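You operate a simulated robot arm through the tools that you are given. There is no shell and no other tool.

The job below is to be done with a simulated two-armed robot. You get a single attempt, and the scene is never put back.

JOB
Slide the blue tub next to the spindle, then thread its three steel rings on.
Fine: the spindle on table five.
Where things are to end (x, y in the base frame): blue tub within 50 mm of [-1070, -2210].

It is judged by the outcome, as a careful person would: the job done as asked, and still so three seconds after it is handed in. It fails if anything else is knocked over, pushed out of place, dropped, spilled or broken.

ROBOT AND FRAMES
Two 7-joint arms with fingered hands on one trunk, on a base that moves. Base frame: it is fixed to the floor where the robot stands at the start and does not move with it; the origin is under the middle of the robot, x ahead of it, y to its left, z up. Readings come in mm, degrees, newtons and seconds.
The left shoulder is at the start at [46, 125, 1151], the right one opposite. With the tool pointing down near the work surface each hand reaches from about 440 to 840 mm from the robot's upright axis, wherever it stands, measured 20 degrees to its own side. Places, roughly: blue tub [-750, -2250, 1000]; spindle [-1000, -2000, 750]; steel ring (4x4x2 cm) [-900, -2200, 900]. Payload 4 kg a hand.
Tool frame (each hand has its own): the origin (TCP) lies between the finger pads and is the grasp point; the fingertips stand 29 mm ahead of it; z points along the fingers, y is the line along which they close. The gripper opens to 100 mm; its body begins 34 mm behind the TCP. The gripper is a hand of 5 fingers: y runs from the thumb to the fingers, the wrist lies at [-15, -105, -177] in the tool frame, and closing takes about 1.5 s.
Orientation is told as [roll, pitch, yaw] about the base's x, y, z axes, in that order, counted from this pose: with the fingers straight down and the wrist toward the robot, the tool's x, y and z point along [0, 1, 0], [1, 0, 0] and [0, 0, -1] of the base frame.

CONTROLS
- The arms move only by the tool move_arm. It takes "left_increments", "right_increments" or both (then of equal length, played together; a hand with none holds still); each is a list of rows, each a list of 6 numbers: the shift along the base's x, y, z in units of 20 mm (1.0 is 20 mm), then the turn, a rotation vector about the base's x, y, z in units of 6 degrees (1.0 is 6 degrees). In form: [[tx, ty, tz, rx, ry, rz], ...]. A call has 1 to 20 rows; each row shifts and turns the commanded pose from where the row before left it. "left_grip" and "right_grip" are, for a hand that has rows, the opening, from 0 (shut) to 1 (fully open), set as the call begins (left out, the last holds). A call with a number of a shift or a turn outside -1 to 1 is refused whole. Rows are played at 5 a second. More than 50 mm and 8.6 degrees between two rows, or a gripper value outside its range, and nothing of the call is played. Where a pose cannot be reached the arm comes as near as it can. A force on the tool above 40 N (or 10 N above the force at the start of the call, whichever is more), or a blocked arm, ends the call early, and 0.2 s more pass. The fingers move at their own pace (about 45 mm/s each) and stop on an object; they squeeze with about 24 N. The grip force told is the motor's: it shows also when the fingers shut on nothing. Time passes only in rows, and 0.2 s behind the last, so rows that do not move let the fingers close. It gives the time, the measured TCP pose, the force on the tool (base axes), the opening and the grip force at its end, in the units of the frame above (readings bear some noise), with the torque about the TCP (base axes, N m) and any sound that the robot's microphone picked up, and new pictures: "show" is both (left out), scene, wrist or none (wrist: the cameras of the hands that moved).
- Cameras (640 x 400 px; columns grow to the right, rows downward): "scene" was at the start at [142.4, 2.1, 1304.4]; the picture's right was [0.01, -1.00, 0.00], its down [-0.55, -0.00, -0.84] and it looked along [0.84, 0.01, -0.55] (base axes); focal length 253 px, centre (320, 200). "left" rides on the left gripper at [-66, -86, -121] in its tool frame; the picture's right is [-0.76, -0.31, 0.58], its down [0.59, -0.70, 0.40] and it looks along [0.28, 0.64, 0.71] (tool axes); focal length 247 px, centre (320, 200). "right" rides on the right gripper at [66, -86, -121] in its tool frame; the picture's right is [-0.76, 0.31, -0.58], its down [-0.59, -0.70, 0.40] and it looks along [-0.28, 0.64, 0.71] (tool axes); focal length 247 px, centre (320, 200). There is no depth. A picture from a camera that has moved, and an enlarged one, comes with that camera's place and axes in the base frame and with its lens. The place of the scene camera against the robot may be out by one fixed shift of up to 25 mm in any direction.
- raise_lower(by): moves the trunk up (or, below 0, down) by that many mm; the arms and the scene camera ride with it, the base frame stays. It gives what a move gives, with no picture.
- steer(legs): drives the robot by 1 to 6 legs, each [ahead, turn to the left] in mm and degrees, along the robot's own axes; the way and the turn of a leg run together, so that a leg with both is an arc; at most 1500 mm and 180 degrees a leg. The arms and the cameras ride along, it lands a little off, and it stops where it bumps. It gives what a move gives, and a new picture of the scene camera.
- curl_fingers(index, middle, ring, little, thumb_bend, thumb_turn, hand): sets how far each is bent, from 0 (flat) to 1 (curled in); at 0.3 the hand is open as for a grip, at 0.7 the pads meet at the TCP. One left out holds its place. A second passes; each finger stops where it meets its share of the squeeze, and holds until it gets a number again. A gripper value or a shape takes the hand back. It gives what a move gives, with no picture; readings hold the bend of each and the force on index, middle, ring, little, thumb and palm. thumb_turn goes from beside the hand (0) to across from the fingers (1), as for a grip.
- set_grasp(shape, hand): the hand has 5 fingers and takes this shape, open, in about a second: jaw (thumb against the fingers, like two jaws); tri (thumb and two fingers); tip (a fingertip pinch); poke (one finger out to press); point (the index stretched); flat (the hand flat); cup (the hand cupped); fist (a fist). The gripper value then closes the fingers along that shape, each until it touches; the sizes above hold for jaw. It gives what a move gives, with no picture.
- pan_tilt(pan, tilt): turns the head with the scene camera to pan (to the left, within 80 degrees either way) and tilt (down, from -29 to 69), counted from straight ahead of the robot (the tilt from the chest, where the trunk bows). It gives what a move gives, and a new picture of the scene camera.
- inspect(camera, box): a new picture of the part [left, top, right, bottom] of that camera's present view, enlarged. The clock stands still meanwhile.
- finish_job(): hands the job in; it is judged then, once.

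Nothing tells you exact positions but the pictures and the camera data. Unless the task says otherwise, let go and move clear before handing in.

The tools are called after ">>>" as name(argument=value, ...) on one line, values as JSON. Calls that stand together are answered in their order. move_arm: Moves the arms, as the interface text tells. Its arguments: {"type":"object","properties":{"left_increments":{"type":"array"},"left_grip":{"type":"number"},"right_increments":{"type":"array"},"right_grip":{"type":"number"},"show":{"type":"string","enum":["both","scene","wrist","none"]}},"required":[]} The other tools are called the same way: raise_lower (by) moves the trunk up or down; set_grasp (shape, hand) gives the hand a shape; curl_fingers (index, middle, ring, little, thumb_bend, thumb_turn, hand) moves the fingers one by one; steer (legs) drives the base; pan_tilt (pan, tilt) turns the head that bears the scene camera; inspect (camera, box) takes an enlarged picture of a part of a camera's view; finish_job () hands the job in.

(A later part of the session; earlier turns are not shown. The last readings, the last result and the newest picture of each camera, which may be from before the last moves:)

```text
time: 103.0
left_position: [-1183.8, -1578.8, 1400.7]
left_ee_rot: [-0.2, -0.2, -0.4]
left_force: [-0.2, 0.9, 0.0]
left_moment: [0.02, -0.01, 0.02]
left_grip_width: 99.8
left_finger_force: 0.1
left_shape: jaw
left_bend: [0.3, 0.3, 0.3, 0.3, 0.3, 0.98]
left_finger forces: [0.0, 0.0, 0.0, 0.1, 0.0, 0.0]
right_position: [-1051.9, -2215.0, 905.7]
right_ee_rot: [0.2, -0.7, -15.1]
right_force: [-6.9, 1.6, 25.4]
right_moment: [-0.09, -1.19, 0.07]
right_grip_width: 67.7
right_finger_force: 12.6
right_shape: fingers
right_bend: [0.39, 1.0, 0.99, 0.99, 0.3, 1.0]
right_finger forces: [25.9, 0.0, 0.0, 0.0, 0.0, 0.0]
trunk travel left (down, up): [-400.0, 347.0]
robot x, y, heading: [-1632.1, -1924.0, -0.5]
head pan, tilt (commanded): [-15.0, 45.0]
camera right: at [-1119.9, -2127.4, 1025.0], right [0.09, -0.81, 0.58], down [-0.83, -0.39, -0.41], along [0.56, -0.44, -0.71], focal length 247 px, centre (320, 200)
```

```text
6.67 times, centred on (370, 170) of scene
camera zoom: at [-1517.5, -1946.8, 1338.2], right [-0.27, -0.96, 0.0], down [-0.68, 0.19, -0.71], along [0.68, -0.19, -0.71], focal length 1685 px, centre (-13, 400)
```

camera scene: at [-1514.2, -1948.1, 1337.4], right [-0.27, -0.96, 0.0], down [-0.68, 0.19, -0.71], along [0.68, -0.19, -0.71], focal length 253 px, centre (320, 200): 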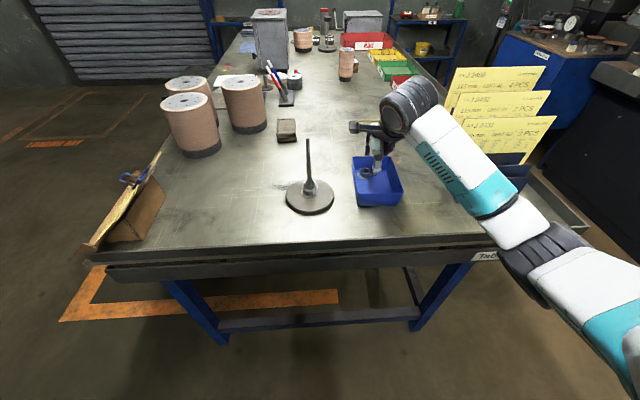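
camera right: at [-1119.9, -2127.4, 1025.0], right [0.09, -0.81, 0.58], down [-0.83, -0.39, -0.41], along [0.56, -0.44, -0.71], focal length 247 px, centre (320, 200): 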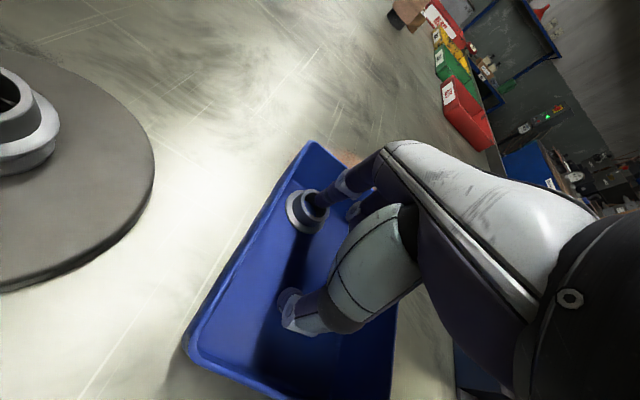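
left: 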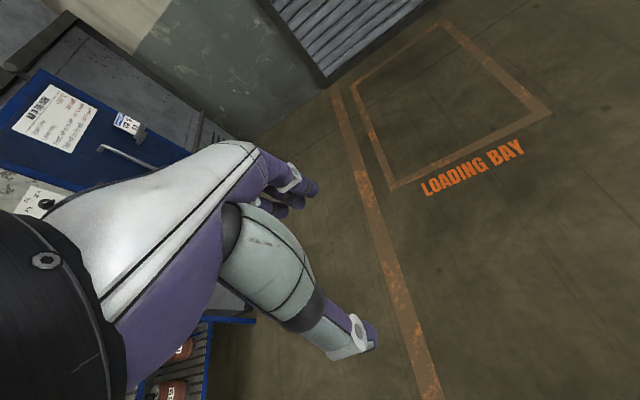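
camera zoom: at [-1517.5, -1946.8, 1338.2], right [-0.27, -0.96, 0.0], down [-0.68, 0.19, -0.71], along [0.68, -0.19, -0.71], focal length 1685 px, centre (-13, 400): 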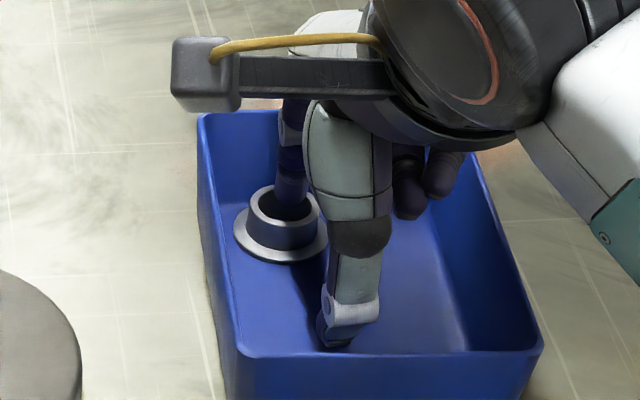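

The index tip touched the collar's far rim (about [+5.5, -5] mm off), so its true reach is a bit longer than assumed. I back up, shift accordingly and retry gently.

>>> move_arm(right_increments=[[0, 0, 1, 0, 0, 0], [0, 0, 0.3, 0, 0, 0], [-0.275, 0.25, 0, 0, 0, 0]], show="wrist")

>>> inspect(camera="right", box=[260, 150, 380, 260])

>>> inspect(camera="scene", box=[340, 140, 400, 200])

```text
time: 103.8
left_position: [-1182.2, -1579.4, 1399.1]
left_ee_rot: [-0.1, 0.1, -0.6]
left_force: [0.2, 0.1, 0.1]
left_moment: [0.02, -0.03, 0.01]
left_grip_width: 99.8
left_finger_force: 0.1
left_shape: jaw
left_bend: [0.3, 0.3, 0.3, 0.3, 0.3, 0.98]
left_finger forces: [0.0, 0.0, 0.1, 0.1, 0.1, 0.1]
right_position: [-1058.1, -2210.2, 925.1]
right_ee_rot: [0.1, 0.2, -15.0]
right_force: [-0.7, -0.4, -0.7]
right_moment: [0.01, -0.02, 0.03]
right_grip_width: 67.0
right_finger_force: 0.1
right_shape: fingers
right_bend: [0.4, 1.0, 0.99, 0.99, 0.3, 1.0]
right_finger forces: [0.0, 0.0, 0.1, 0.0, 0.0, 0.0]
trunk travel left (down, up): [-400.0, 347.0]
robot x, y, heading: [-1636.9, -1926.3, -0.3]
head pan, tilt (commanded): [-15.0, 45.0]
camera right: at [-1123.3, -2123.1, 1045.3], right [0.1, -0.81, 0.58], down [-0.83, -0.39, -0.4], along [0.54, -0.44, -0.71], focal length 247 px, centre (320, 200)
```

right: 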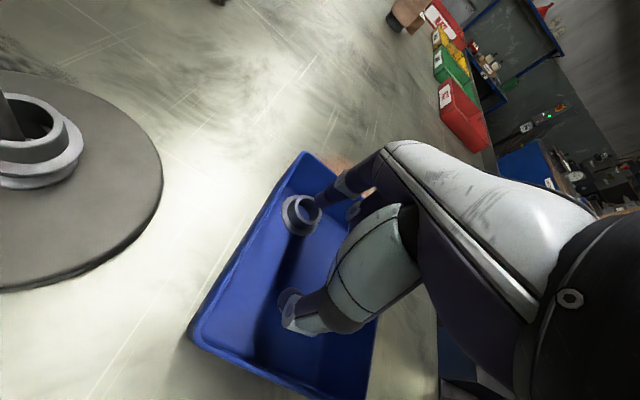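

```text
3.64 times, centred on (320, 205) of right
camera zoom: at [-1123.3, -2123.1, 1045.3], right [0.1, -0.81, 0.58], down [-0.83, -0.39, -0.4], along [0.54, -0.44, -0.71], focal length 898 px, centre (320, 182)
```

zoom: 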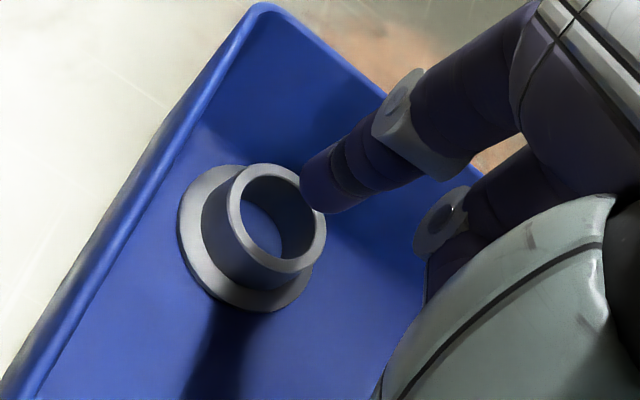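

```text
6.67 times, centred on (370, 170) of scene
camera zoom: at [-1514.5, -1948.0, 1337.4], right [-0.27, -0.96, 0.0], down [-0.68, 0.19, -0.71], along [0.68, -0.19, -0.71], focal length 1685 px, centre (-13, 400)
```

zoom: 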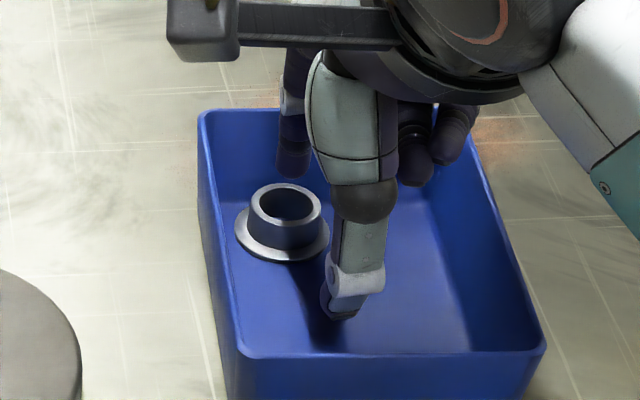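

Combining the contact height with both views, the finger axis should now be about 2 mm short of the hole centre. I shift [+1.8, -1.4] mm and lower gently again.

>>> move_arm(right_increments=[[0.09, -0.07, -0.4, 0, 0, 0], [0, 0, -0.3, 0, 0, 0], [0, 0, -0.25, 0, 0, 0], [0, 0, -0.2, 0, 0, 0]], show="wrist")

>>> inspect(camera="right", box=[260, 150, 380, 260])

>>> inspect(camera="scene", box=[340, 140, 400, 200])

```text
time: 104.8
left_position: [-1180.9, -1579.4, 1399.7]
left_ee_rot: [0.0, 0.0, -0.5]
left_force: [0.6, -0.5, 0.0]
left_moment: [-0.01, -0.04, 0.0]
left_grip_width: 99.8
left_finger_force: 0.0
left_shape: jaw
left_bend: [0.3, 0.3, 0.3, 0.3, 0.3, 0.98]
left_finger forces: [0.0, 0.0, 0.0, 0.0, 0.0, 0.1]
right_position: [-1056.6, -2211.7, 902.2]
right_ee_rot: [0.0, 0.1, -15.0]
right_force: [-0.2, -0.7, 0.1]
right_moment: [0.0, -0.02, 0.01]
right_grip_width: 66.9
right_finger_force: 0.1
right_shape: fingers
right_bend: [0.4, 1.0, 0.99, 0.99, 0.3, 1.0]
right_finger forces: [0.1, 0.1, 0.1, 0.1, 0.0, 0.1]
trunk travel left (down, up): [-400.0, 347.0]
robot x, y, heading: [-1635.9, -1927.6, -0.2]
head pan, tilt (commanded): [-15.0, 45.0]
camera right: at [-1121.5, -2124.8, 1022.4], right [0.1, -0.81, 0.58], down [-0.83, -0.39, -0.4], along [0.55, -0.44, -0.71], focal length 247 px, centre (320, 200)
```

right: 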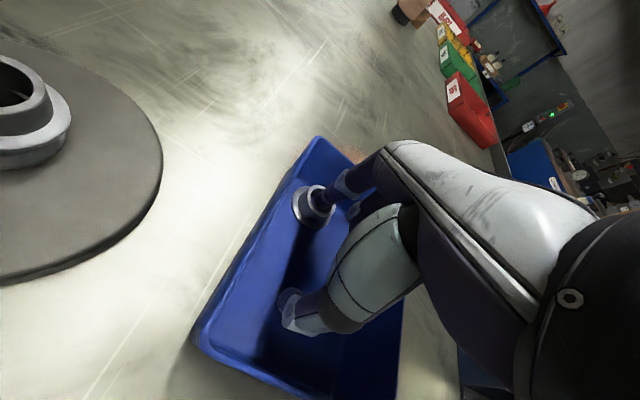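

```text
3.64 times, centred on (320, 205) of right
camera zoom: at [-1121.5, -2124.8, 1022.4], right [0.1, -0.81, 0.58], down [-0.83, -0.39, -0.4], along [0.55, -0.44, -0.71], focal length 898 px, centre (320, 182)
```

zoom: 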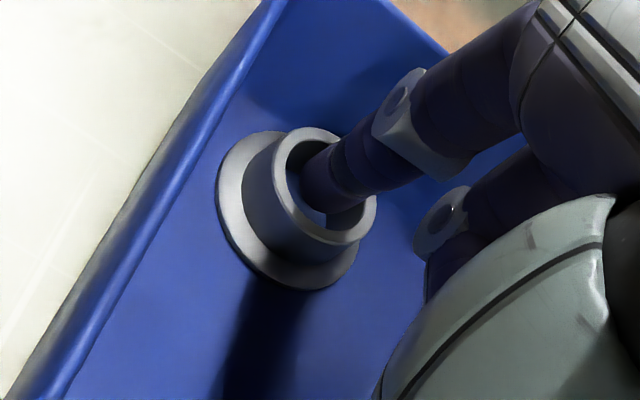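

```text
6.67 times, centred on (370, 170) of scene
camera zoom: at [-1514.2, -1948.0, 1337.4], right [-0.27, -0.96, 0.0], down [-0.68, 0.19, -0.71], along [0.68, -0.19, -0.71], focal length 1685 px, centre (-13, 400)
```

zoom: 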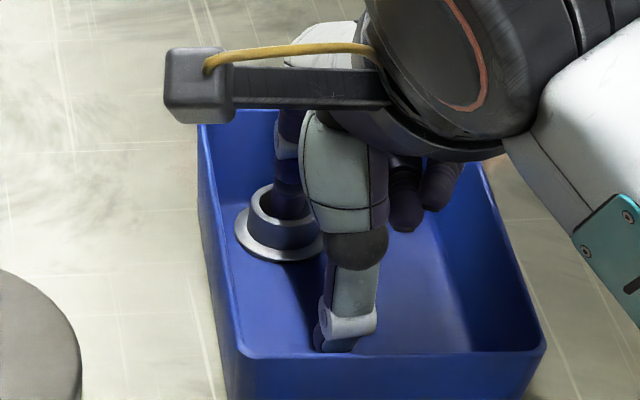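

The index is inside ring A's hole with no contact force. I bend the thumb in so it clears the near wall, then draw the ring about 22 mm forward.

>>> curl_fingers(hand="right", thumb_bend=0.6)

>>> move_arm(right_increments=[[0, 0, -0.1, 0, 0, 0], [-0.2, 0.054, 0, 0, 0, 0], [-0.2, 0.054, 0, 0, 0, 0], [-0.2, 0.054, 0, 0, 0, 0], [-0.2, 0.054, 0, 0, 0, 0], [-0.25, 0.068, 0, 0, 0, 0]], show="wrist")

>>> inspect(camera="right", box=[240, 130, 380, 270])

>>> inspect(camera="scene", box=[340, 140, 400, 200])

```text
time: 105.8
left_position: [-1183.0, -1579.4, 1400.7]
left_ee_rot: [-0.1, 0.0, -0.4]
left_force: [-1.3, -0.2, -0.1]
left_moment: [0.03, 0.01, 0.04]
left_grip_width: 99.9
left_finger_force: 0.0
left_shape: jaw
left_bend: [0.3, 0.3, 0.3, 0.3, 0.3, 0.98]
left_finger forces: [0.0, 0.0, 0.1, 0.0, 0.1, 0.1]
right_position: [-1056.8, -2211.6, 901.5]
right_ee_rot: [0.0, 0.2, -15.0]
right_force: [0.3, 0.2, -0.1]
right_moment: [-0.02, 0.04, -0.03]
right_grip_width: 50.2
right_finger_force: 0.1
right_shape: fingers
right_bend: [0.4, 1.0, 0.99, 0.99, 0.6, 1.0]
right_finger forces: [0.1, 0.1, 0.0, 0.0, 0.0, 0.0]
trunk travel left (down, up): [-400.0, 347.0]
robot x, y, heading: [-1637.5, -1923.2, -0.4]
head pan, tilt (commanded): [-15.0, 45.0]
```

```text
time: 107.2
left_position: [-1181.4, -1580.6, 1399.3]
left_ee_rot: [0.0, 0.0, -0.5]
left_force: [0.9, -0.7, -0.6]
left_moment: [0.04, -0.02, -0.01]
left_grip_width: 99.8
left_finger_force: 0.0
left_shape: jaw
left_bend: [0.3, 0.3, 0.3, 0.3, 0.3, 0.98]
left_finger forces: [0.0, 0.0, 0.0, 0.1, 0.1, 0.0]
right_position: [-1077.9, -2204.7, 899.1]
right_ee_rot: [0.1, 0.0, -14.9]
right_force: [-0.1, 0.1, -0.3]
right_moment: [-0.03, -0.02, -0.03]
right_grip_width: 50.1
right_finger_force: 0.0
right_shape: fingers
right_bend: [0.4, 1.0, 0.99, 0.99, 0.6, 1.0]
right_finger forces: [0.0, 0.0, 0.1, 0.1, 0.0, 0.0]
trunk travel left (down, up): [-400.0, 347.0]
robot x, y, heading: [-1635.6, -1927.7, -0.6]
head pan, tilt (commanded): [-15.0, 45.0]
camera right: at [-1142.9, -2119.0, 1020.7], right [0.1, -0.81, 0.58], down [-0.83, -0.39, -0.4], along [0.55, -0.44, -0.71], focal length 247 px, centre (320, 200)
```

right: 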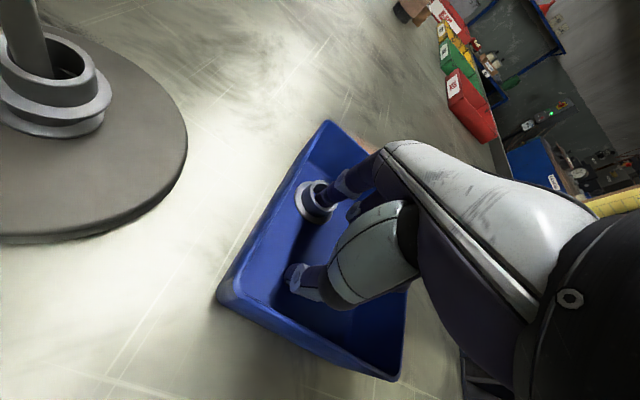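

```text
2.86 times, centred on (310, 200) of right
camera zoom: at [-1142.9, -2119.0, 1020.7], right [0.1, -0.81, 0.58], down [-0.83, -0.39, -0.4], along [0.55, -0.44, -0.71], focal length 706 px, centre (349, 200)
```

zoom: 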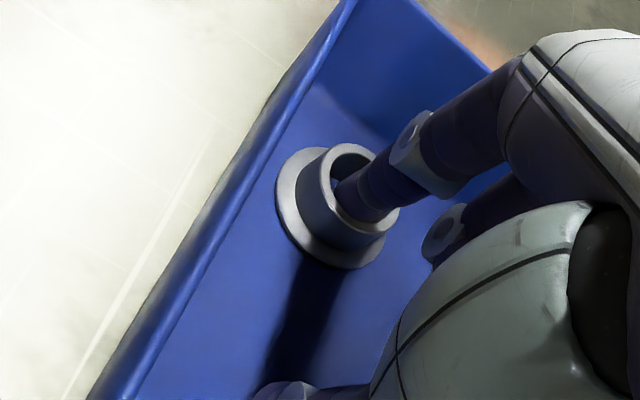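

```text
6.67 times, centred on (370, 170) of scene
camera zoom: at [-1514.4, -1948.0, 1337.5], right [-0.27, -0.96, 0.0], down [-0.68, 0.19, -0.71], along [0.68, -0.19, -0.71], focal length 1685 px, centre (-13, 400)
```

zoom: 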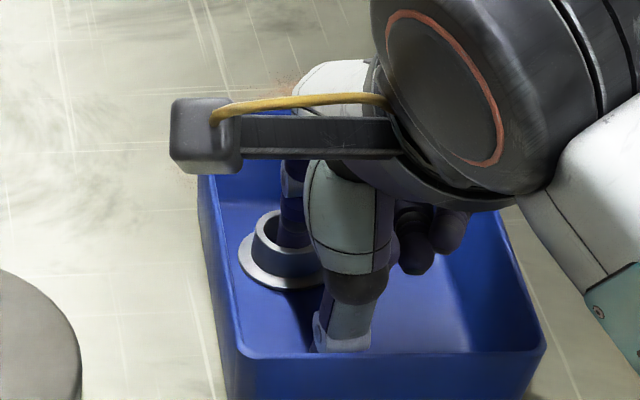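

The ring followed about 17 mm. I draw it another 9 mm, then lift the finger out.

>>> move_arm(right_increments=[[-0.22, 0.058, 0, 0, 0, 0], [-0.22, 0.058, 0, 0, 0, 0], [0, 0, 0.5, 0, 0, 0], [0, 0, 1, 0, 0, 0], [0, 0, 1, 0, 0, 0], [0, 0, 1, 0, 0, 0], [0, 0, 1, 0, 0, 0]], show="wrist")

>>> set_grasp(hand="right", shape="tri")

>>> inspect(camera="scene", box=[330, 120, 430, 220])

>>> inspect(camera="right", box=[200, 140, 360, 300])

```text
time: 108.8
left_position: [-1180.3, -1579.8, 1400.5]
left_ee_rot: [0.0, 0.0, -0.5]
left_force: [-0.6, 0.7, -0.1]
left_moment: [0.0, 0.01, -0.01]
left_grip_width: 99.8
left_finger_force: 0.0
left_shape: jaw
left_bend: [0.3, 0.3, 0.3, 0.3, 0.3, 0.98]
left_finger forces: [0.1, 0.0, 0.1, 0.0, 0.0, 0.0]
right_position: [-1087.1, -2202.0, 989.5]
right_ee_rot: [0.0, 0.0, -15.1]
right_force: [0.4, 0.1, -0.1]
right_moment: [0.01, 0.01, 0.01]
right_grip_width: 49.9
right_finger_force: 0.0
right_shape: fingers
right_bend: [0.4, 1.0, 0.99, 0.99, 0.6, 1.0]
right_finger forces: [0.0, 0.0, 0.1, 0.0, 0.0, 0.0]
trunk travel left (down, up): [-400.0, 347.0]
robot x, y, heading: [-1633.6, -1929.4, -0.3]
head pan, tilt (commanded): [-15.0, 45.0]
camera right: at [-1151.5, -2116.0, 1110.3], right [0.1, -0.81, 0.58], down [-0.83, -0.39, -0.4], along [0.54, -0.44, -0.71], focal length 247 px, centre (320, 200)
```

right: 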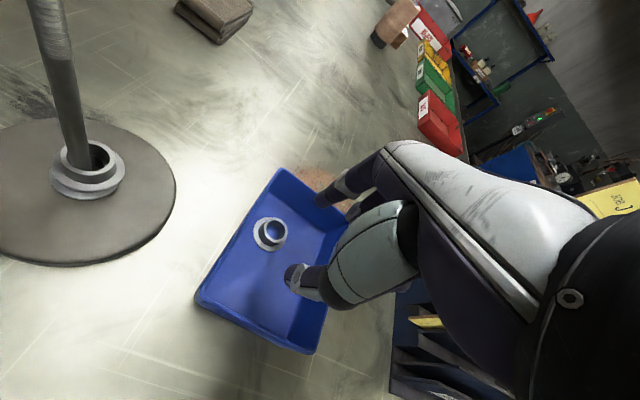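

```text
time: 109.7
left_position: [-1181.3, -1580.4, 1400.4]
left_ee_rot: [0.0, 0.0, -0.4]
left_force: [-0.2, -1.5, 0.0]
left_moment: [0.01, 0.0, -0.02]
left_grip_width: 99.8
left_finger_force: 0.0
left_shape: jaw
left_bend: [0.3, 0.3, 0.3, 0.3, 0.3, 0.98]
left_finger forces: [0.0, 0.0, 0.1, 0.0, 0.0, 0.0]
right_position: [-1087.0, -2202.1, 989.1]
right_ee_rot: [0.0, 0.1, -15.0]
right_force: [0.3, -0.9, -0.5]
right_moment: [-0.03, -0.04, 0.0]
right_grip_width: 99.6
right_finger_force: 0.1
right_shape: tri
right_bend: [0.3, 0.3, 0.99, 0.99, 0.3, 0.98]
right_finger forces: [0.0, 0.0, 0.0, 0.0, 0.1, 0.1]
trunk travel left (down, up): [-400.0, 347.0]
robot x, y, heading: [-1632.6, -1927.3, -0.2]
head pan, tilt (commanded): [-15.0, 45.0]
```

```text
4.00 times, centred on (380, 170) of scene
camera zoom: at [-1514.3, -1948.1, 1337.4], right [-0.27, -0.96, 0.0], down [-0.68, 0.19, -0.71], along [0.68, -0.19, -0.71], focal length 1011 px, centre (80, 320)
```

zoom: 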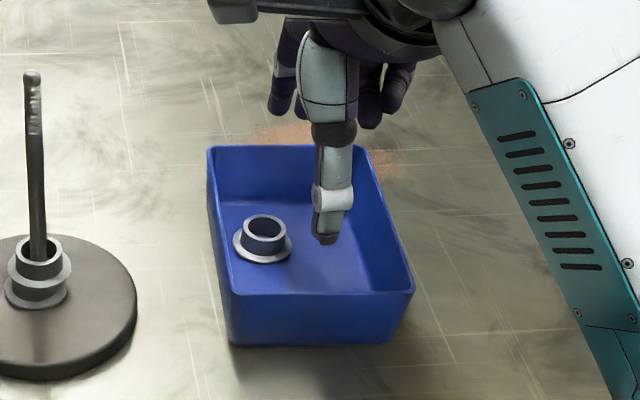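

```text
2.50 times, centred on (280, 220) of right
camera zoom: at [-1151.5, -2116.0, 1110.1], right [0.1, -0.81, 0.58], down [-0.83, -0.39, -0.4], along [0.55, -0.44, -0.71], focal length 617 px, centre (420, 150)
```

zoom: 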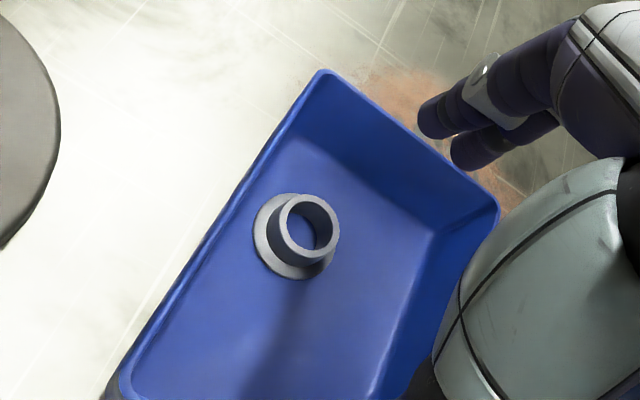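

Ring A is now at about [-1039.5, -2206.6], clear of the walls. I move over it with a 40 mm opening and check alignment.

>>> move_arm(right_increments=[[0.8, -0.08, 0, 0, 0, 0], [0.8, -0.08, 0, 0, 0, 0], [0.775, -0.07, 0, 0, 0, 0], [0, 0, -0.9, 0, 0, 0], [0, 0, -0.9, 0, 0, 0]], right_grip=0.4, show="both")

>>> inspect(camera="right", box=[220, 150, 380, 310])

>>> inspect(camera="scene", box=[330, 120, 430, 220])

```text
time: 110.9
left_position: [-1181.4, -1580.2, 1399.9]
left_ee_rot: [0.1, -0.1, -0.6]
left_force: [0.0, -0.8, -0.2]
left_moment: [-0.02, 0.02, -0.01]
left_grip_width: 99.8
left_finger_force: 0.1
left_shape: jaw
left_bend: [0.3, 0.3, 0.3, 0.3, 0.3, 0.98]
left_finger forces: [0.0, 0.0, 0.0, 0.1, 0.1, 0.0]
right_position: [-1037.6, -2208.7, 952.7]
right_ee_rot: [-0.1, 0.2, -14.9]
right_force: [0.4, 0.8, -0.5]
right_moment: [-0.01, -0.03, -0.03]
right_grip_width: 40.4
right_finger_force: 0.0
right_shape: tri
right_bend: [0.44, 0.47, 0.99, 0.99, 0.41, 1.0]
right_finger forces: [0.0, 0.0, 0.0, 0.0, 0.0, 0.0]
trunk travel left (down, up): [-400.0, 347.0]
robot x, y, heading: [-1635.8, -1928.5, -0.7]
head pan, tilt (commanded): [-15.0, 45.0]
camera scene: at [-1514.1, -1948.0, 1337.4], right [-0.27, -0.96, 0.0], down [-0.68, 0.19, -0.71], along [0.68, -0.19, -0.71], focal length 253 px, centre (320, 200)
camera right: at [-1103.0, -2121.7, 1074.2], right [0.1, -0.81, 0.58], down [-0.83, -0.39, -0.4], along [0.55, -0.44, -0.71], focal length 247 px, centre (320, 200)
```

scene: 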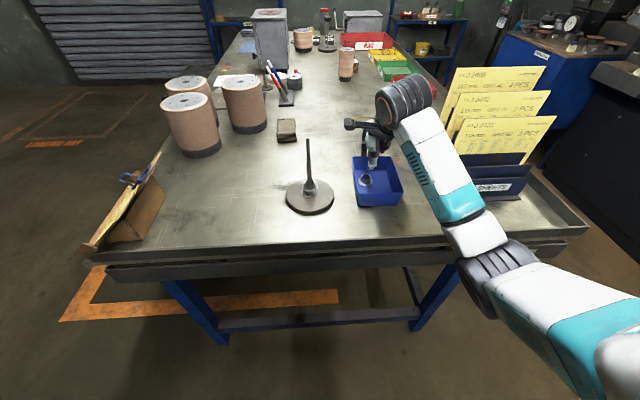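
right: 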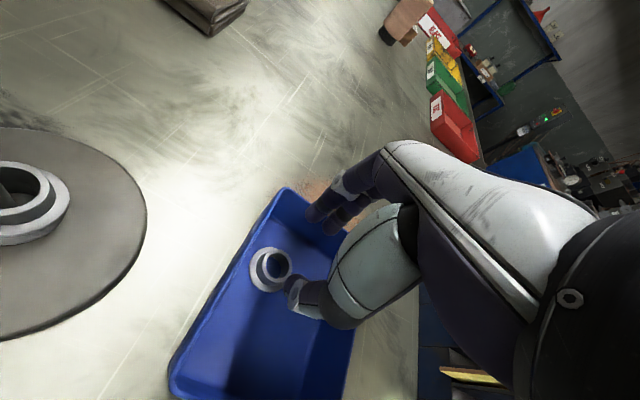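

```text
2.50 times, centred on (300, 230) of right
camera zoom: at [-1103.0, -2121.7, 1074.2], right [0.1, -0.81, 0.58], down [-0.83, -0.39, -0.4], along [0.55, -0.44, -0.71], focal length 617 px, centre (370, 125)
```

zoom: 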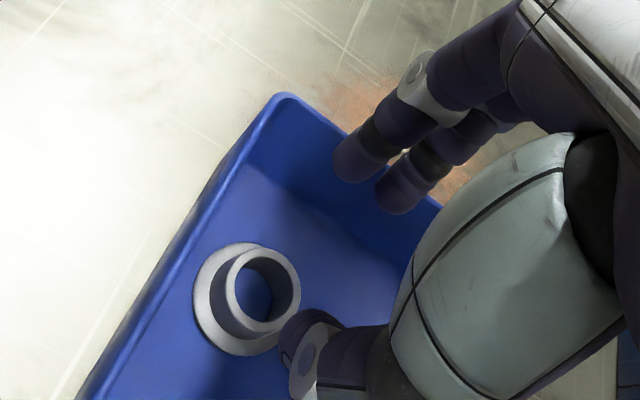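

```text
4.00 times, centred on (380, 170) of scene
camera zoom: at [-1514.1, -1948.0, 1337.4], right [-0.27, -0.96, 0.0], down [-0.68, 0.19, -0.71], along [0.68, -0.19, -0.71], focal length 1011 px, centre (80, 320)
```

zoom: 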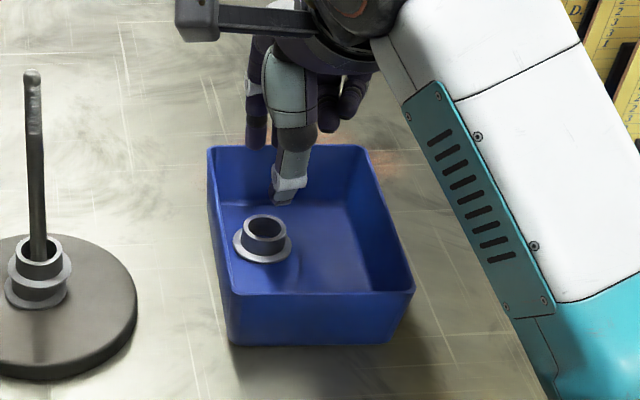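

Alignment is within 1 mm. I descend to the collar.

>>> move_arm(right_increments=[[0, 0, -0.8, 0, 0, 0], [0, 0, -0.8, 0, 0, 0], [0, 0, -0.7, 0, 0, 0], [0, 0, -0.45, 0, 0, 0]], right_grip=0.4, show="wrist")

>>> inspect(camera="right", box=[220, 150, 380, 310])

>>> inspect(camera="scene", box=[330, 120, 430, 220])

```text
time: 111.9
left_position: [-1180.7, -1579.2, 1400.9]
left_ee_rot: [0.0, -0.1, -0.4]
left_force: [-0.9, -0.2, -0.3]
left_moment: [-0.01, -0.03, -0.03]
left_grip_width: 99.8
left_finger_force: 0.3
left_shape: jaw
left_bend: [0.3, 0.3, 0.3, 0.3, 0.3, 0.98]
left_finger forces: [0.0, 0.0, 0.0, 0.2, 0.1, 0.0]
right_position: [-1038.4, -2208.2, 898.9]
right_ee_rot: [0.0, 0.0, -14.9]
right_force: [-0.6, 0.4, 0.4]
right_moment: [-0.02, -0.02, 0.02]
right_grip_width: 40.6
right_finger_force: 0.1
right_shape: tri
right_bend: [0.44, 0.47, 0.99, 0.99, 0.41, 1.0]
right_finger forces: [0.0, 0.5, 0.1, 0.0, 0.0, 0.0]
trunk travel left (down, up): [-400.0, 347.0]
robot x, y, heading: [-1636.2, -1929.6, -0.6]
head pan, tilt (commanded): [-15.0, 45.0]
camera right: at [-1103.7, -2120.9, 1019.4], right [0.1, -0.81, 0.58], down [-0.83, -0.39, -0.4], along [0.55, -0.44, -0.71], focal length 247 px, centre (320, 200)
```

right: 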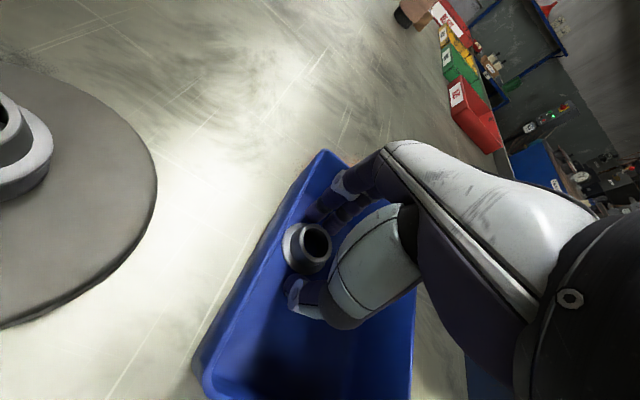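

```text
2.50 times, centred on (300, 230) of right
camera zoom: at [-1103.7, -2120.9, 1019.4], right [0.1, -0.81, 0.58], down [-0.83, -0.39, -0.4], along [0.55, -0.44, -0.71], focal length 617 px, centre (370, 125)
```

zoom: 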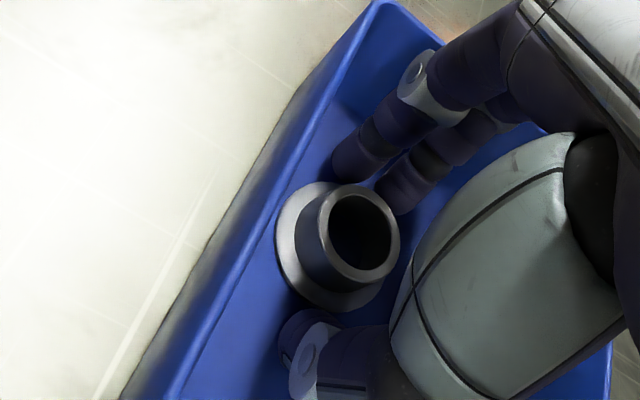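

```text
4.00 times, centred on (380, 170) of scene
camera zoom: at [-1514.4, -1948.0, 1337.5], right [-0.27, -0.96, 0.0], down [-0.68, 0.19, -0.71], along [0.68, -0.19, -0.71], focal length 1011 px, centre (80, 320)
```

zoom: 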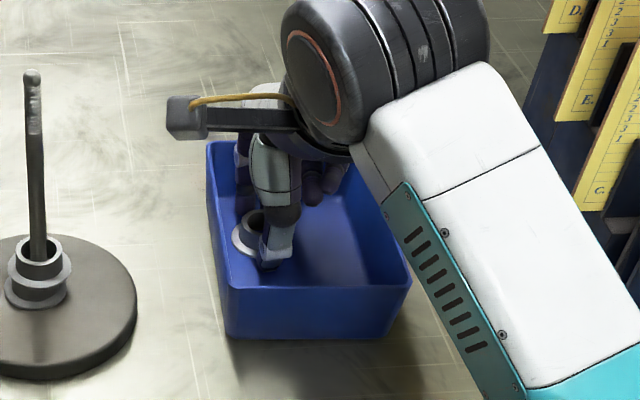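

The ring is between thumb and fingers; the tub was nudged only ~4 mm. I lower 2 mm and close.

>>> move_arm(right_increments=[[0, 0, -0.13, 0, 0, 0]], right_grip=0.4, show="none")

>>> move_arm(right_increments=[[0, 0, 0, 0, 0, 0], [0, 0, 0, 0, 0, 0], [0, 0, 0, 0, 0, 0], [0, 0, 0, 0, 0, 0], [0, 0, 0, 0, 0, 0], [0, 0, 0, 0, 0, 0], [0, 0, 0, 0, 0, 0]], right_grip=0.0, show="wrist")

>>> inspect(camera="right", box=[220, 150, 380, 310])

>>> inspect(camera="scene", box=[330, 120, 430, 220])

```text
time: 112.3
left_position: [-1181.7, -1580.6, 1400.2]
left_ee_rot: [0.0, 0.0, -0.5]
left_force: [-0.8, 0.8, -0.4]
left_moment: [-0.01, -0.01, 0.01]
left_grip_width: 99.9
left_finger_force: 0.1
left_shape: jaw
left_bend: [0.3, 0.3, 0.3, 0.3, 0.3, 0.98]
left_finger forces: [0.0, 0.0, 0.1, 0.0, 0.1, 0.0]
right_position: [-1039.7, -2207.4, 897.0]
right_ee_rot: [0.0, 0.1, -15.0]
right_force: [0.0, -0.2, 0.4]
right_moment: [0.0, 0.01, -0.01]
right_grip_width: 40.3
right_finger_force: 0.0
right_shape: tri
right_bend: [0.44, 0.47, 0.99, 0.99, 0.41, 1.0]
right_finger forces: [0.0, 0.3, 0.0, 0.0, 0.0, 0.1]
trunk travel left (down, up): [-400.0, 347.0]
robot x, y, heading: [-1635.4, -1926.0, -0.5]
head pan, tilt (commanded): [-15.0, 45.0]
```

```text
time: 113.9
left_position: [-1180.8, -1580.0, 1400.0]
left_ee_rot: [0.0, 0.0, -0.5]
left_force: [0.5, 0.2, -0.6]
left_moment: [0.0, -0.03, 0.0]
left_grip_width: 99.9
left_finger_force: 0.1
left_shape: jaw
left_bend: [0.3, 0.3, 0.3, 0.3, 0.3, 0.98]
left_finger forces: [0.0, 0.0, 0.1, 0.0, 0.0, 0.1]
right_position: [-1038.7, -2207.9, 895.9]
right_ee_rot: [0.0, 0.2, -15.0]
right_force: [-0.2, 0.1, 0.8]
right_moment: [-0.01, -0.02, -0.01]
right_grip_width: 23.4
right_finger_force: 24.8
right_shape: tri
right_bend: [0.74, 0.55, 1.0, 1.0, 0.48, 1.0]
right_finger forces: [9.6, 11.6, 0.1, 0.0, 22.3, 0.1]
trunk travel left (down, up): [-400.0, 347.0]
robot x, y, heading: [-1637.2, -1929.1, -0.8]
head pan, tilt (commanded): [-15.0, 45.0]
camera right: at [-1103.8, -2121.0, 1017.0], right [0.1, -0.81, 0.58], down [-0.83, -0.39, -0.4], along [0.55, -0.44, -0.71], focal length 247 px, centre (320, 200)
```

right: 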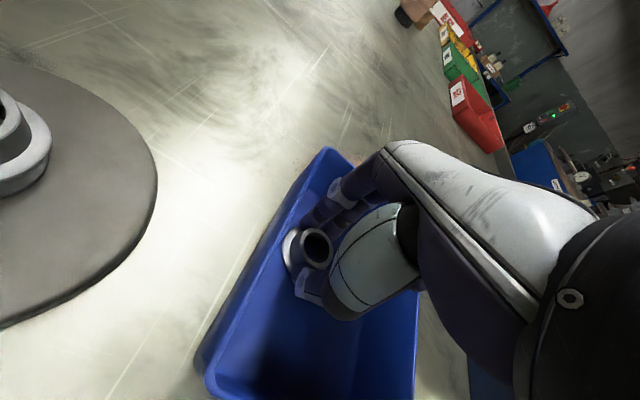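

```text
2.50 times, centred on (300, 230) of right
camera zoom: at [-1103.8, -2121.0, 1017.0], right [0.1, -0.81, 0.58], down [-0.83, -0.39, -0.4], along [0.55, -0.44, -0.71], focal length 617 px, centre (370, 125)
```

zoom: 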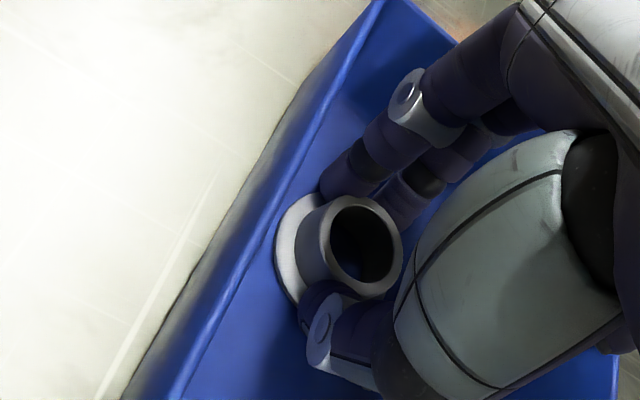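

```text
4.00 times, centred on (380, 170) of scene
camera zoom: at [-1514.4, -1948.0, 1337.5], right [-0.27, -0.96, 0.0], down [-0.68, 0.19, -0.71], along [0.68, -0.19, -0.71], focal length 1011 px, centre (80, 320)
```

zoom: 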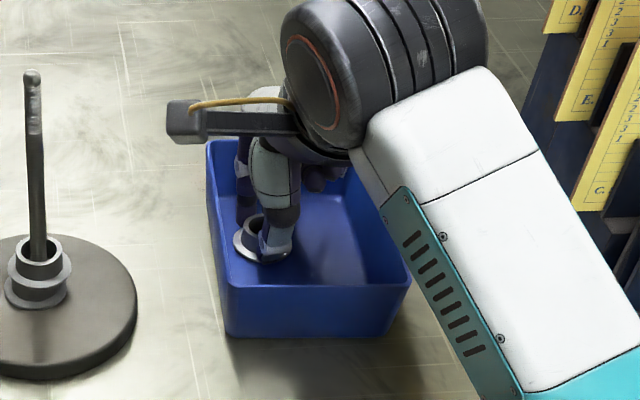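

The index closed further than the middle, meaning the ring sits ~2.4 mm to one side. I open, shift to centre, and regrasp for an even hold.

>>> move_arm(right_increments=[[0, 0, 0, 0, 0, 0], [0, 0, 0, 0, 0, 0], [0, 0, 0, 0, 0, 0], [-0.03, -0.13, 0, 0, 0, 0]], right_grip=0.4, show="none")

>>> move_arm(right_increments=[[0, 0, 0, 0, 0, 0], [0, 0, 0, 0, 0, 0], [0, 0, 0, 0, 0, 0], [0, 0, 0, 0, 0, 0], [0, 0, 0, 0, 0, 0], [0, 0, 0, 0, 0, 0], [0, 0, 0, 0, 0, 0]], right_grip=0.0, show="wrist")

>>> inspect(camera="right", box=[240, 180, 360, 300])

```text
time: 114.9
left_position: [-1181.6, -1580.1, 1400.5]
left_ee_rot: [0.0, 0.0, -0.5]
left_force: [0.0, 0.6, 0.5]
left_moment: [0.03, -0.03, -0.05]
left_grip_width: 99.8
left_finger_force: 0.0
left_shape: jaw
left_bend: [0.3, 0.3, 0.3, 0.3, 0.3, 0.98]
left_finger forces: [0.0, 0.0, 0.0, 0.0, 0.0, 0.0]
right_position: [-1040.3, -2210.3, 896.0]
right_ee_rot: [0.0, 0.1, -15.0]
right_force: [0.0, -0.3, -1.2]
right_moment: [-0.03, -0.01, -0.02]
right_grip_width: 39.9
right_finger_force: 0.1
right_shape: tri
right_bend: [0.44, 0.47, 0.99, 1.0, 0.41, 1.0]
right_finger forces: [0.0, 0.0, 0.0, 0.0, 0.0, 0.0]
trunk travel left (down, up): [-400.0, 347.0]
robot x, y, heading: [-1635.9, -1928.6, -0.4]
head pan, tilt (commanded): [-15.0, 45.0]
```

```text
time: 116.5
left_position: [-1181.6, -1579.7, 1399.3]
left_ee_rot: [0.0, 0.0, -0.5]
left_force: [0.1, 0.8, -0.3]
left_moment: [0.03, 0.01, -0.01]
left_grip_width: 100.0
left_finger_force: 0.1
left_shape: jaw
left_bend: [0.3, 0.3, 0.3, 0.3, 0.3, 0.98]
left_finger forces: [0.1, 0.0, 0.1, 0.0, 0.1, 0.1]
right_position: [-1039.7, -2210.5, 896.3]
right_ee_rot: [0.1, 0.1, -14.9]
right_force: [-0.2, -0.5, -0.2]
right_moment: [0.0, 0.0, 0.01]
right_grip_width: 22.9
right_finger_force: 23.8
right_shape: tri
right_bend: [0.74, 0.56, 1.0, 1.0, 0.48, 1.0]
right_finger forces: [10.7, 10.8, 0.1, 0.0, 22.7, 0.0]
trunk travel left (down, up): [-400.0, 347.0]
robot x, y, heading: [-1635.8, -1929.8, -0.4]
head pan, tilt (commanded): [-15.0, 45.0]
camera right: at [-1104.5, -2123.6, 1017.1], right [0.1, -0.81, 0.58], down [-0.83, -0.39, -0.4], along [0.55, -0.44, -0.71], focal length 247 px, centre (320, 200)
```

right: 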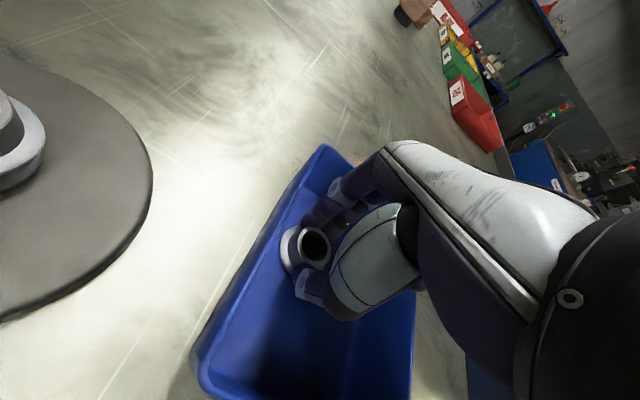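

```text
3.33 times, centred on (300, 240) of right
camera zoom: at [-1104.5, -2123.6, 1017.1], right [0.1, -0.81, 0.58], down [-0.83, -0.39, -0.4], along [0.55, -0.44, -0.71], focal length 823 px, centre (387, 67)
```

zoom: 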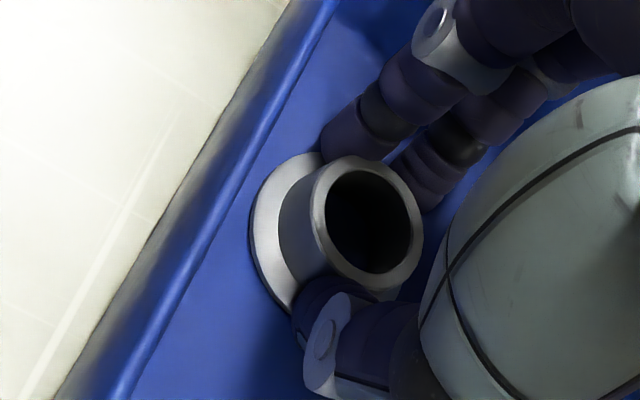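

The grip forces are now balanced (10.7 / 10.8 / 22.7 N). I lift ring A straight up and measure its seat in the hand.

>>> move_arm(right_increments=[[0, 0, 0.3, 0, 0, 0], [0, 0, 0.6, 0, 0, 0], [0, 0, 1, 0, 0, 0], [0, 0, 1, 0, 0, 0], [0, 0, 1, 0, 0, 0], [0, 0, 1, 0, 0, 0], [0, 0, 1, 0, 0, 0], [0, 0, 1, 0, 0, 0], [0, 0, 1, 0, 0, 0], [0, 0, 1, 0, 0, 0], [0, 0, 1, 0, 0, 0], [0, 0, 1, 0, 0, 0]], show="both")

>>> inspect(camera="right", box=[240, 200, 350, 300])

>>> inspect(camera="scene", box=[300, 60, 420, 220])

```text
time: 119.1
left_position: [-1181.2, -1580.4, 1399.8]
left_ee_rot: [0.0, 0.0, -0.4]
left_force: [0.1, -0.1, 0.1]
left_moment: [0.0, -0.02, 0.01]
left_grip_width: 99.9
left_finger_force: 0.0
left_shape: jaw
left_bend: [0.3, 0.3, 0.3, 0.3, 0.3, 0.98]
left_finger forces: [0.0, 0.1, 0.1, 0.0, 0.0, 0.0]
right_position: [-1039.0, -2209.7, 1115.2]
right_ee_rot: [-0.1, 0.0, -15.0]
right_force: [0.4, -0.5, -0.8]
right_moment: [0.04, 0.01, -0.03]
right_grip_width: 23.5
right_finger_force: 23.7
right_shape: tri
right_bend: [0.74, 0.56, 1.0, 1.0, 0.48, 1.0]
right_finger forces: [10.9, 10.7, 0.1, 0.1, 22.7, 0.0]
trunk travel left (down, up): [-400.0, 347.0]
robot x, y, heading: [-1636.9, -1927.9, -0.3]
head pan, tilt (commanded): [-15.0, 45.0]
camera scene: at [-1514.4, -1948.2, 1337.5], right [-0.27, -0.96, 0.0], down [-0.68, 0.19, -0.71], along [0.68, -0.19, -0.71], focal length 253 px, centre (320, 200)
camera right: at [-1104.4, -2122.7, 1235.1], right [0.1, -0.81, 0.58], down [-0.83, -0.39, -0.4], along [0.55, -0.44, -0.71], focal length 247 px, centre (320, 200)
```

scene: 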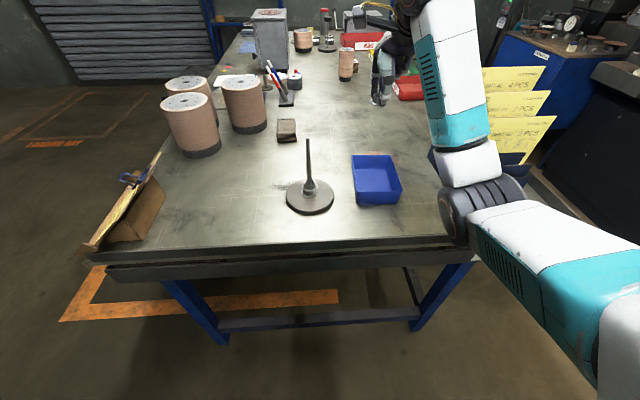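
right: 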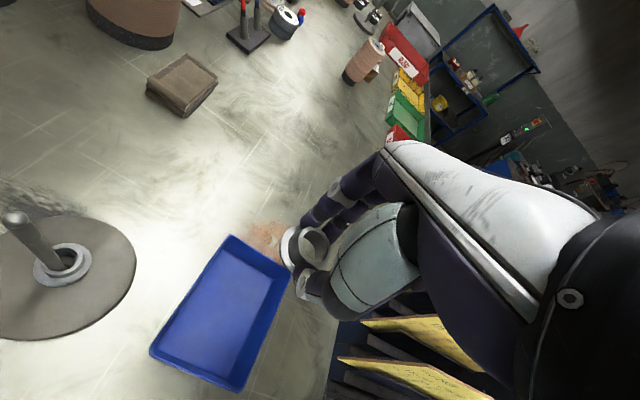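

```text
4.00 times, centred on (295, 250) of right
camera zoom: at [-1104.4, -2122.7, 1235.1], right [0.1, -0.81, 0.58], down [-0.83, -0.39, -0.4], along [0.55, -0.44, -0.71], focal length 988 px, centre (420, 0)
```

zoom: 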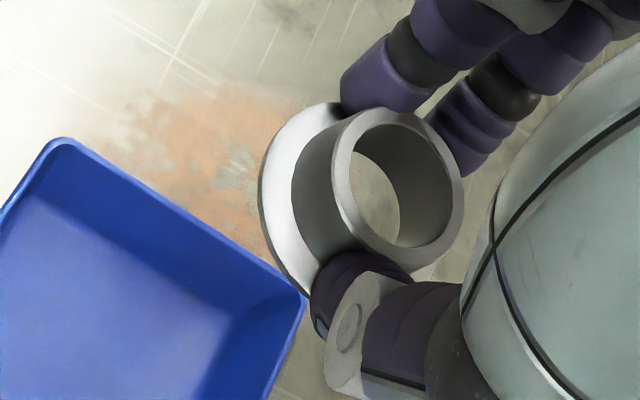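

```text
2.50 times, centred on (360, 140) of scene
camera zoom: at [-1514.4, -1948.2, 1337.5], right [-0.27, -0.96, 0.0], down [-0.68, 0.19, -0.71], along [0.68, -0.19, -0.71], focal length 632 px, centre (220, 350)
```

zoom: 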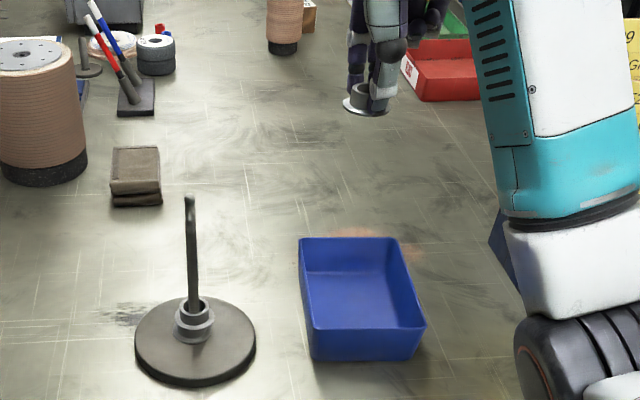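

Ring A is held level and nearly centred; the tub is empty. I carry it over the spindle, turning to yaw 45°, and stop above the tip to check.

>>> move_arm(right_increments=[[-0.08, 0.8, 0, 0, 0, 1], [-0.08, 0.8, 0, 0, 0, 1], [-0.08, 0.8, 0, 0, 0, 1], [-0.08, 0.8, 0, 0, 0, 1], [-0.08, 0.8, 0, 0, 0, 1], [-0.08, 0.8, 0, 0, 0, 1], [-0.08, 0.8, 0, 0, 0, 1], [-0.08, 0.8, 0, 0, 0, 1], [-0.08, 0.8, -0.3, 0, 0, 1], [-0.08, 0.8, -0.6, 0, 0, 1], [0, 0, -0.6, 0, 0, 0]], show="both")

>>> inspect(camera="right", box=[240, 200, 350, 300])

>>> inspect(camera="scene", box=[280, 90, 344, 150])

```text
time: 121.5
left_position: [-1181.1, -1580.4, 1400.4]
left_ee_rot: [-0.1, 0.0, -0.6]
left_force: [-0.1, 0.2, -0.4]
left_moment: [-0.02, -0.01, -0.03]
left_grip_width: 99.9
left_finger_force: 0.1
left_shape: jaw
left_bend: [0.3, 0.3, 0.3, 0.3, 0.3, 0.98]
left_finger forces: [0.0, 0.0, 0.0, 0.1, 0.0, 0.1]
right_position: [-1055.2, -2051.8, 1082.7]
right_ee_rot: [-0.1, 0.1, 45.0]
right_force: [-0.4, -0.4, -0.1]
right_moment: [0.01, 0.01, 0.0]
right_grip_width: 23.2
right_finger_force: 24.1
right_shape: tri
right_bend: [0.74, 0.56, 1.0, 1.0, 0.48, 1.0]
right_finger forces: [11.0, 10.6, 0.0, 0.0, 22.6, 0.0]
trunk travel left (down, up): [-400.0, 347.0]
robot x, y, heading: [-1631.8, -1926.0, -0.7]
head pan, tilt (commanded): [-15.0, 45.0]
camera scene: at [-1514.2, -1948.3, 1337.4], right [-0.27, -0.96, 0.0], down [-0.68, 0.19, -0.71], along [0.68, -0.19, -0.71], focal length 253 px, centre (320, 200)
camera right: at [-1161.7, -2063.4, 1204.2], right [0.75, -0.32, 0.58], down [-0.08, -0.91, -0.4], along [0.65, 0.25, -0.71], focal length 247 px, centre (320, 200)
```

scene: 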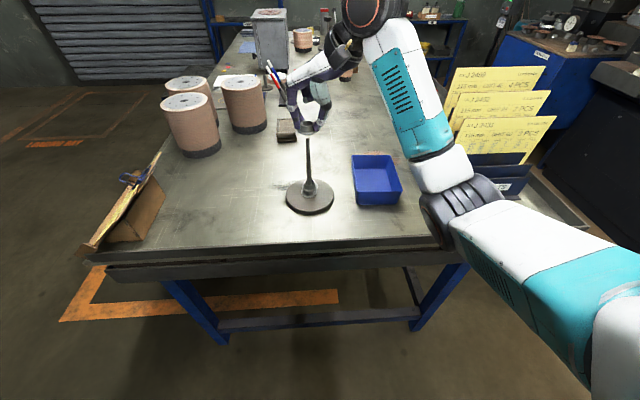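
right: 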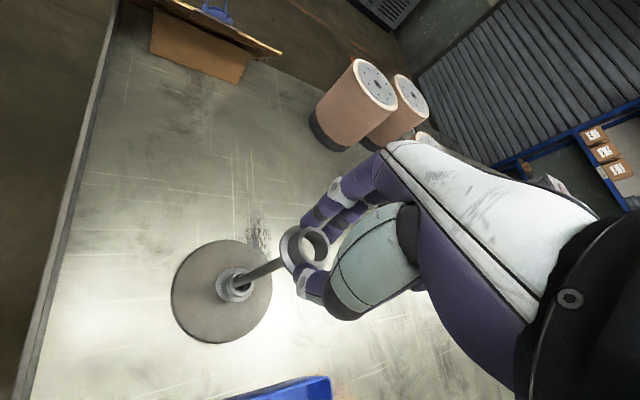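

```text
4.00 times, centred on (295, 250) of right
camera zoom: at [-1161.7, -2063.4, 1204.2], right [0.75, -0.32, 0.58], down [-0.08, -0.91, -0.4], along [0.65, 0.25, -0.71], focal length 988 px, centre (420, 0)
```

zoom: 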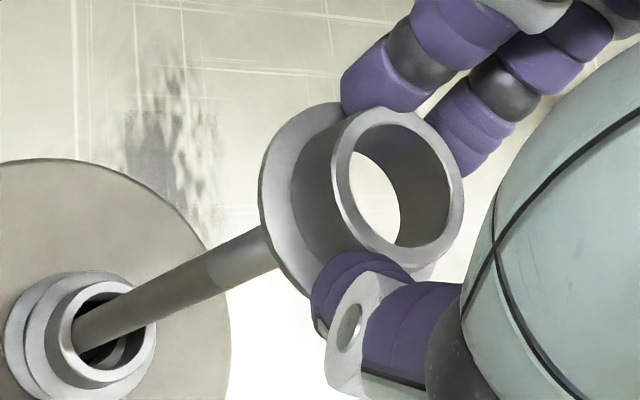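

```text
6.67 times, centred on (312, 120) of scene
camera zoom: at [-1514.2, -1948.3, 1337.4], right [-0.27, -0.96, 0.0], down [-0.68, 0.19, -0.71], along [0.68, -0.19, -0.71], focal length 1685 px, centre (373, 733)
```

zoom: 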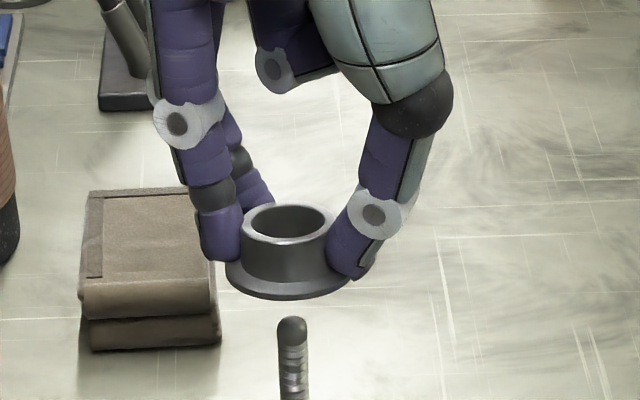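

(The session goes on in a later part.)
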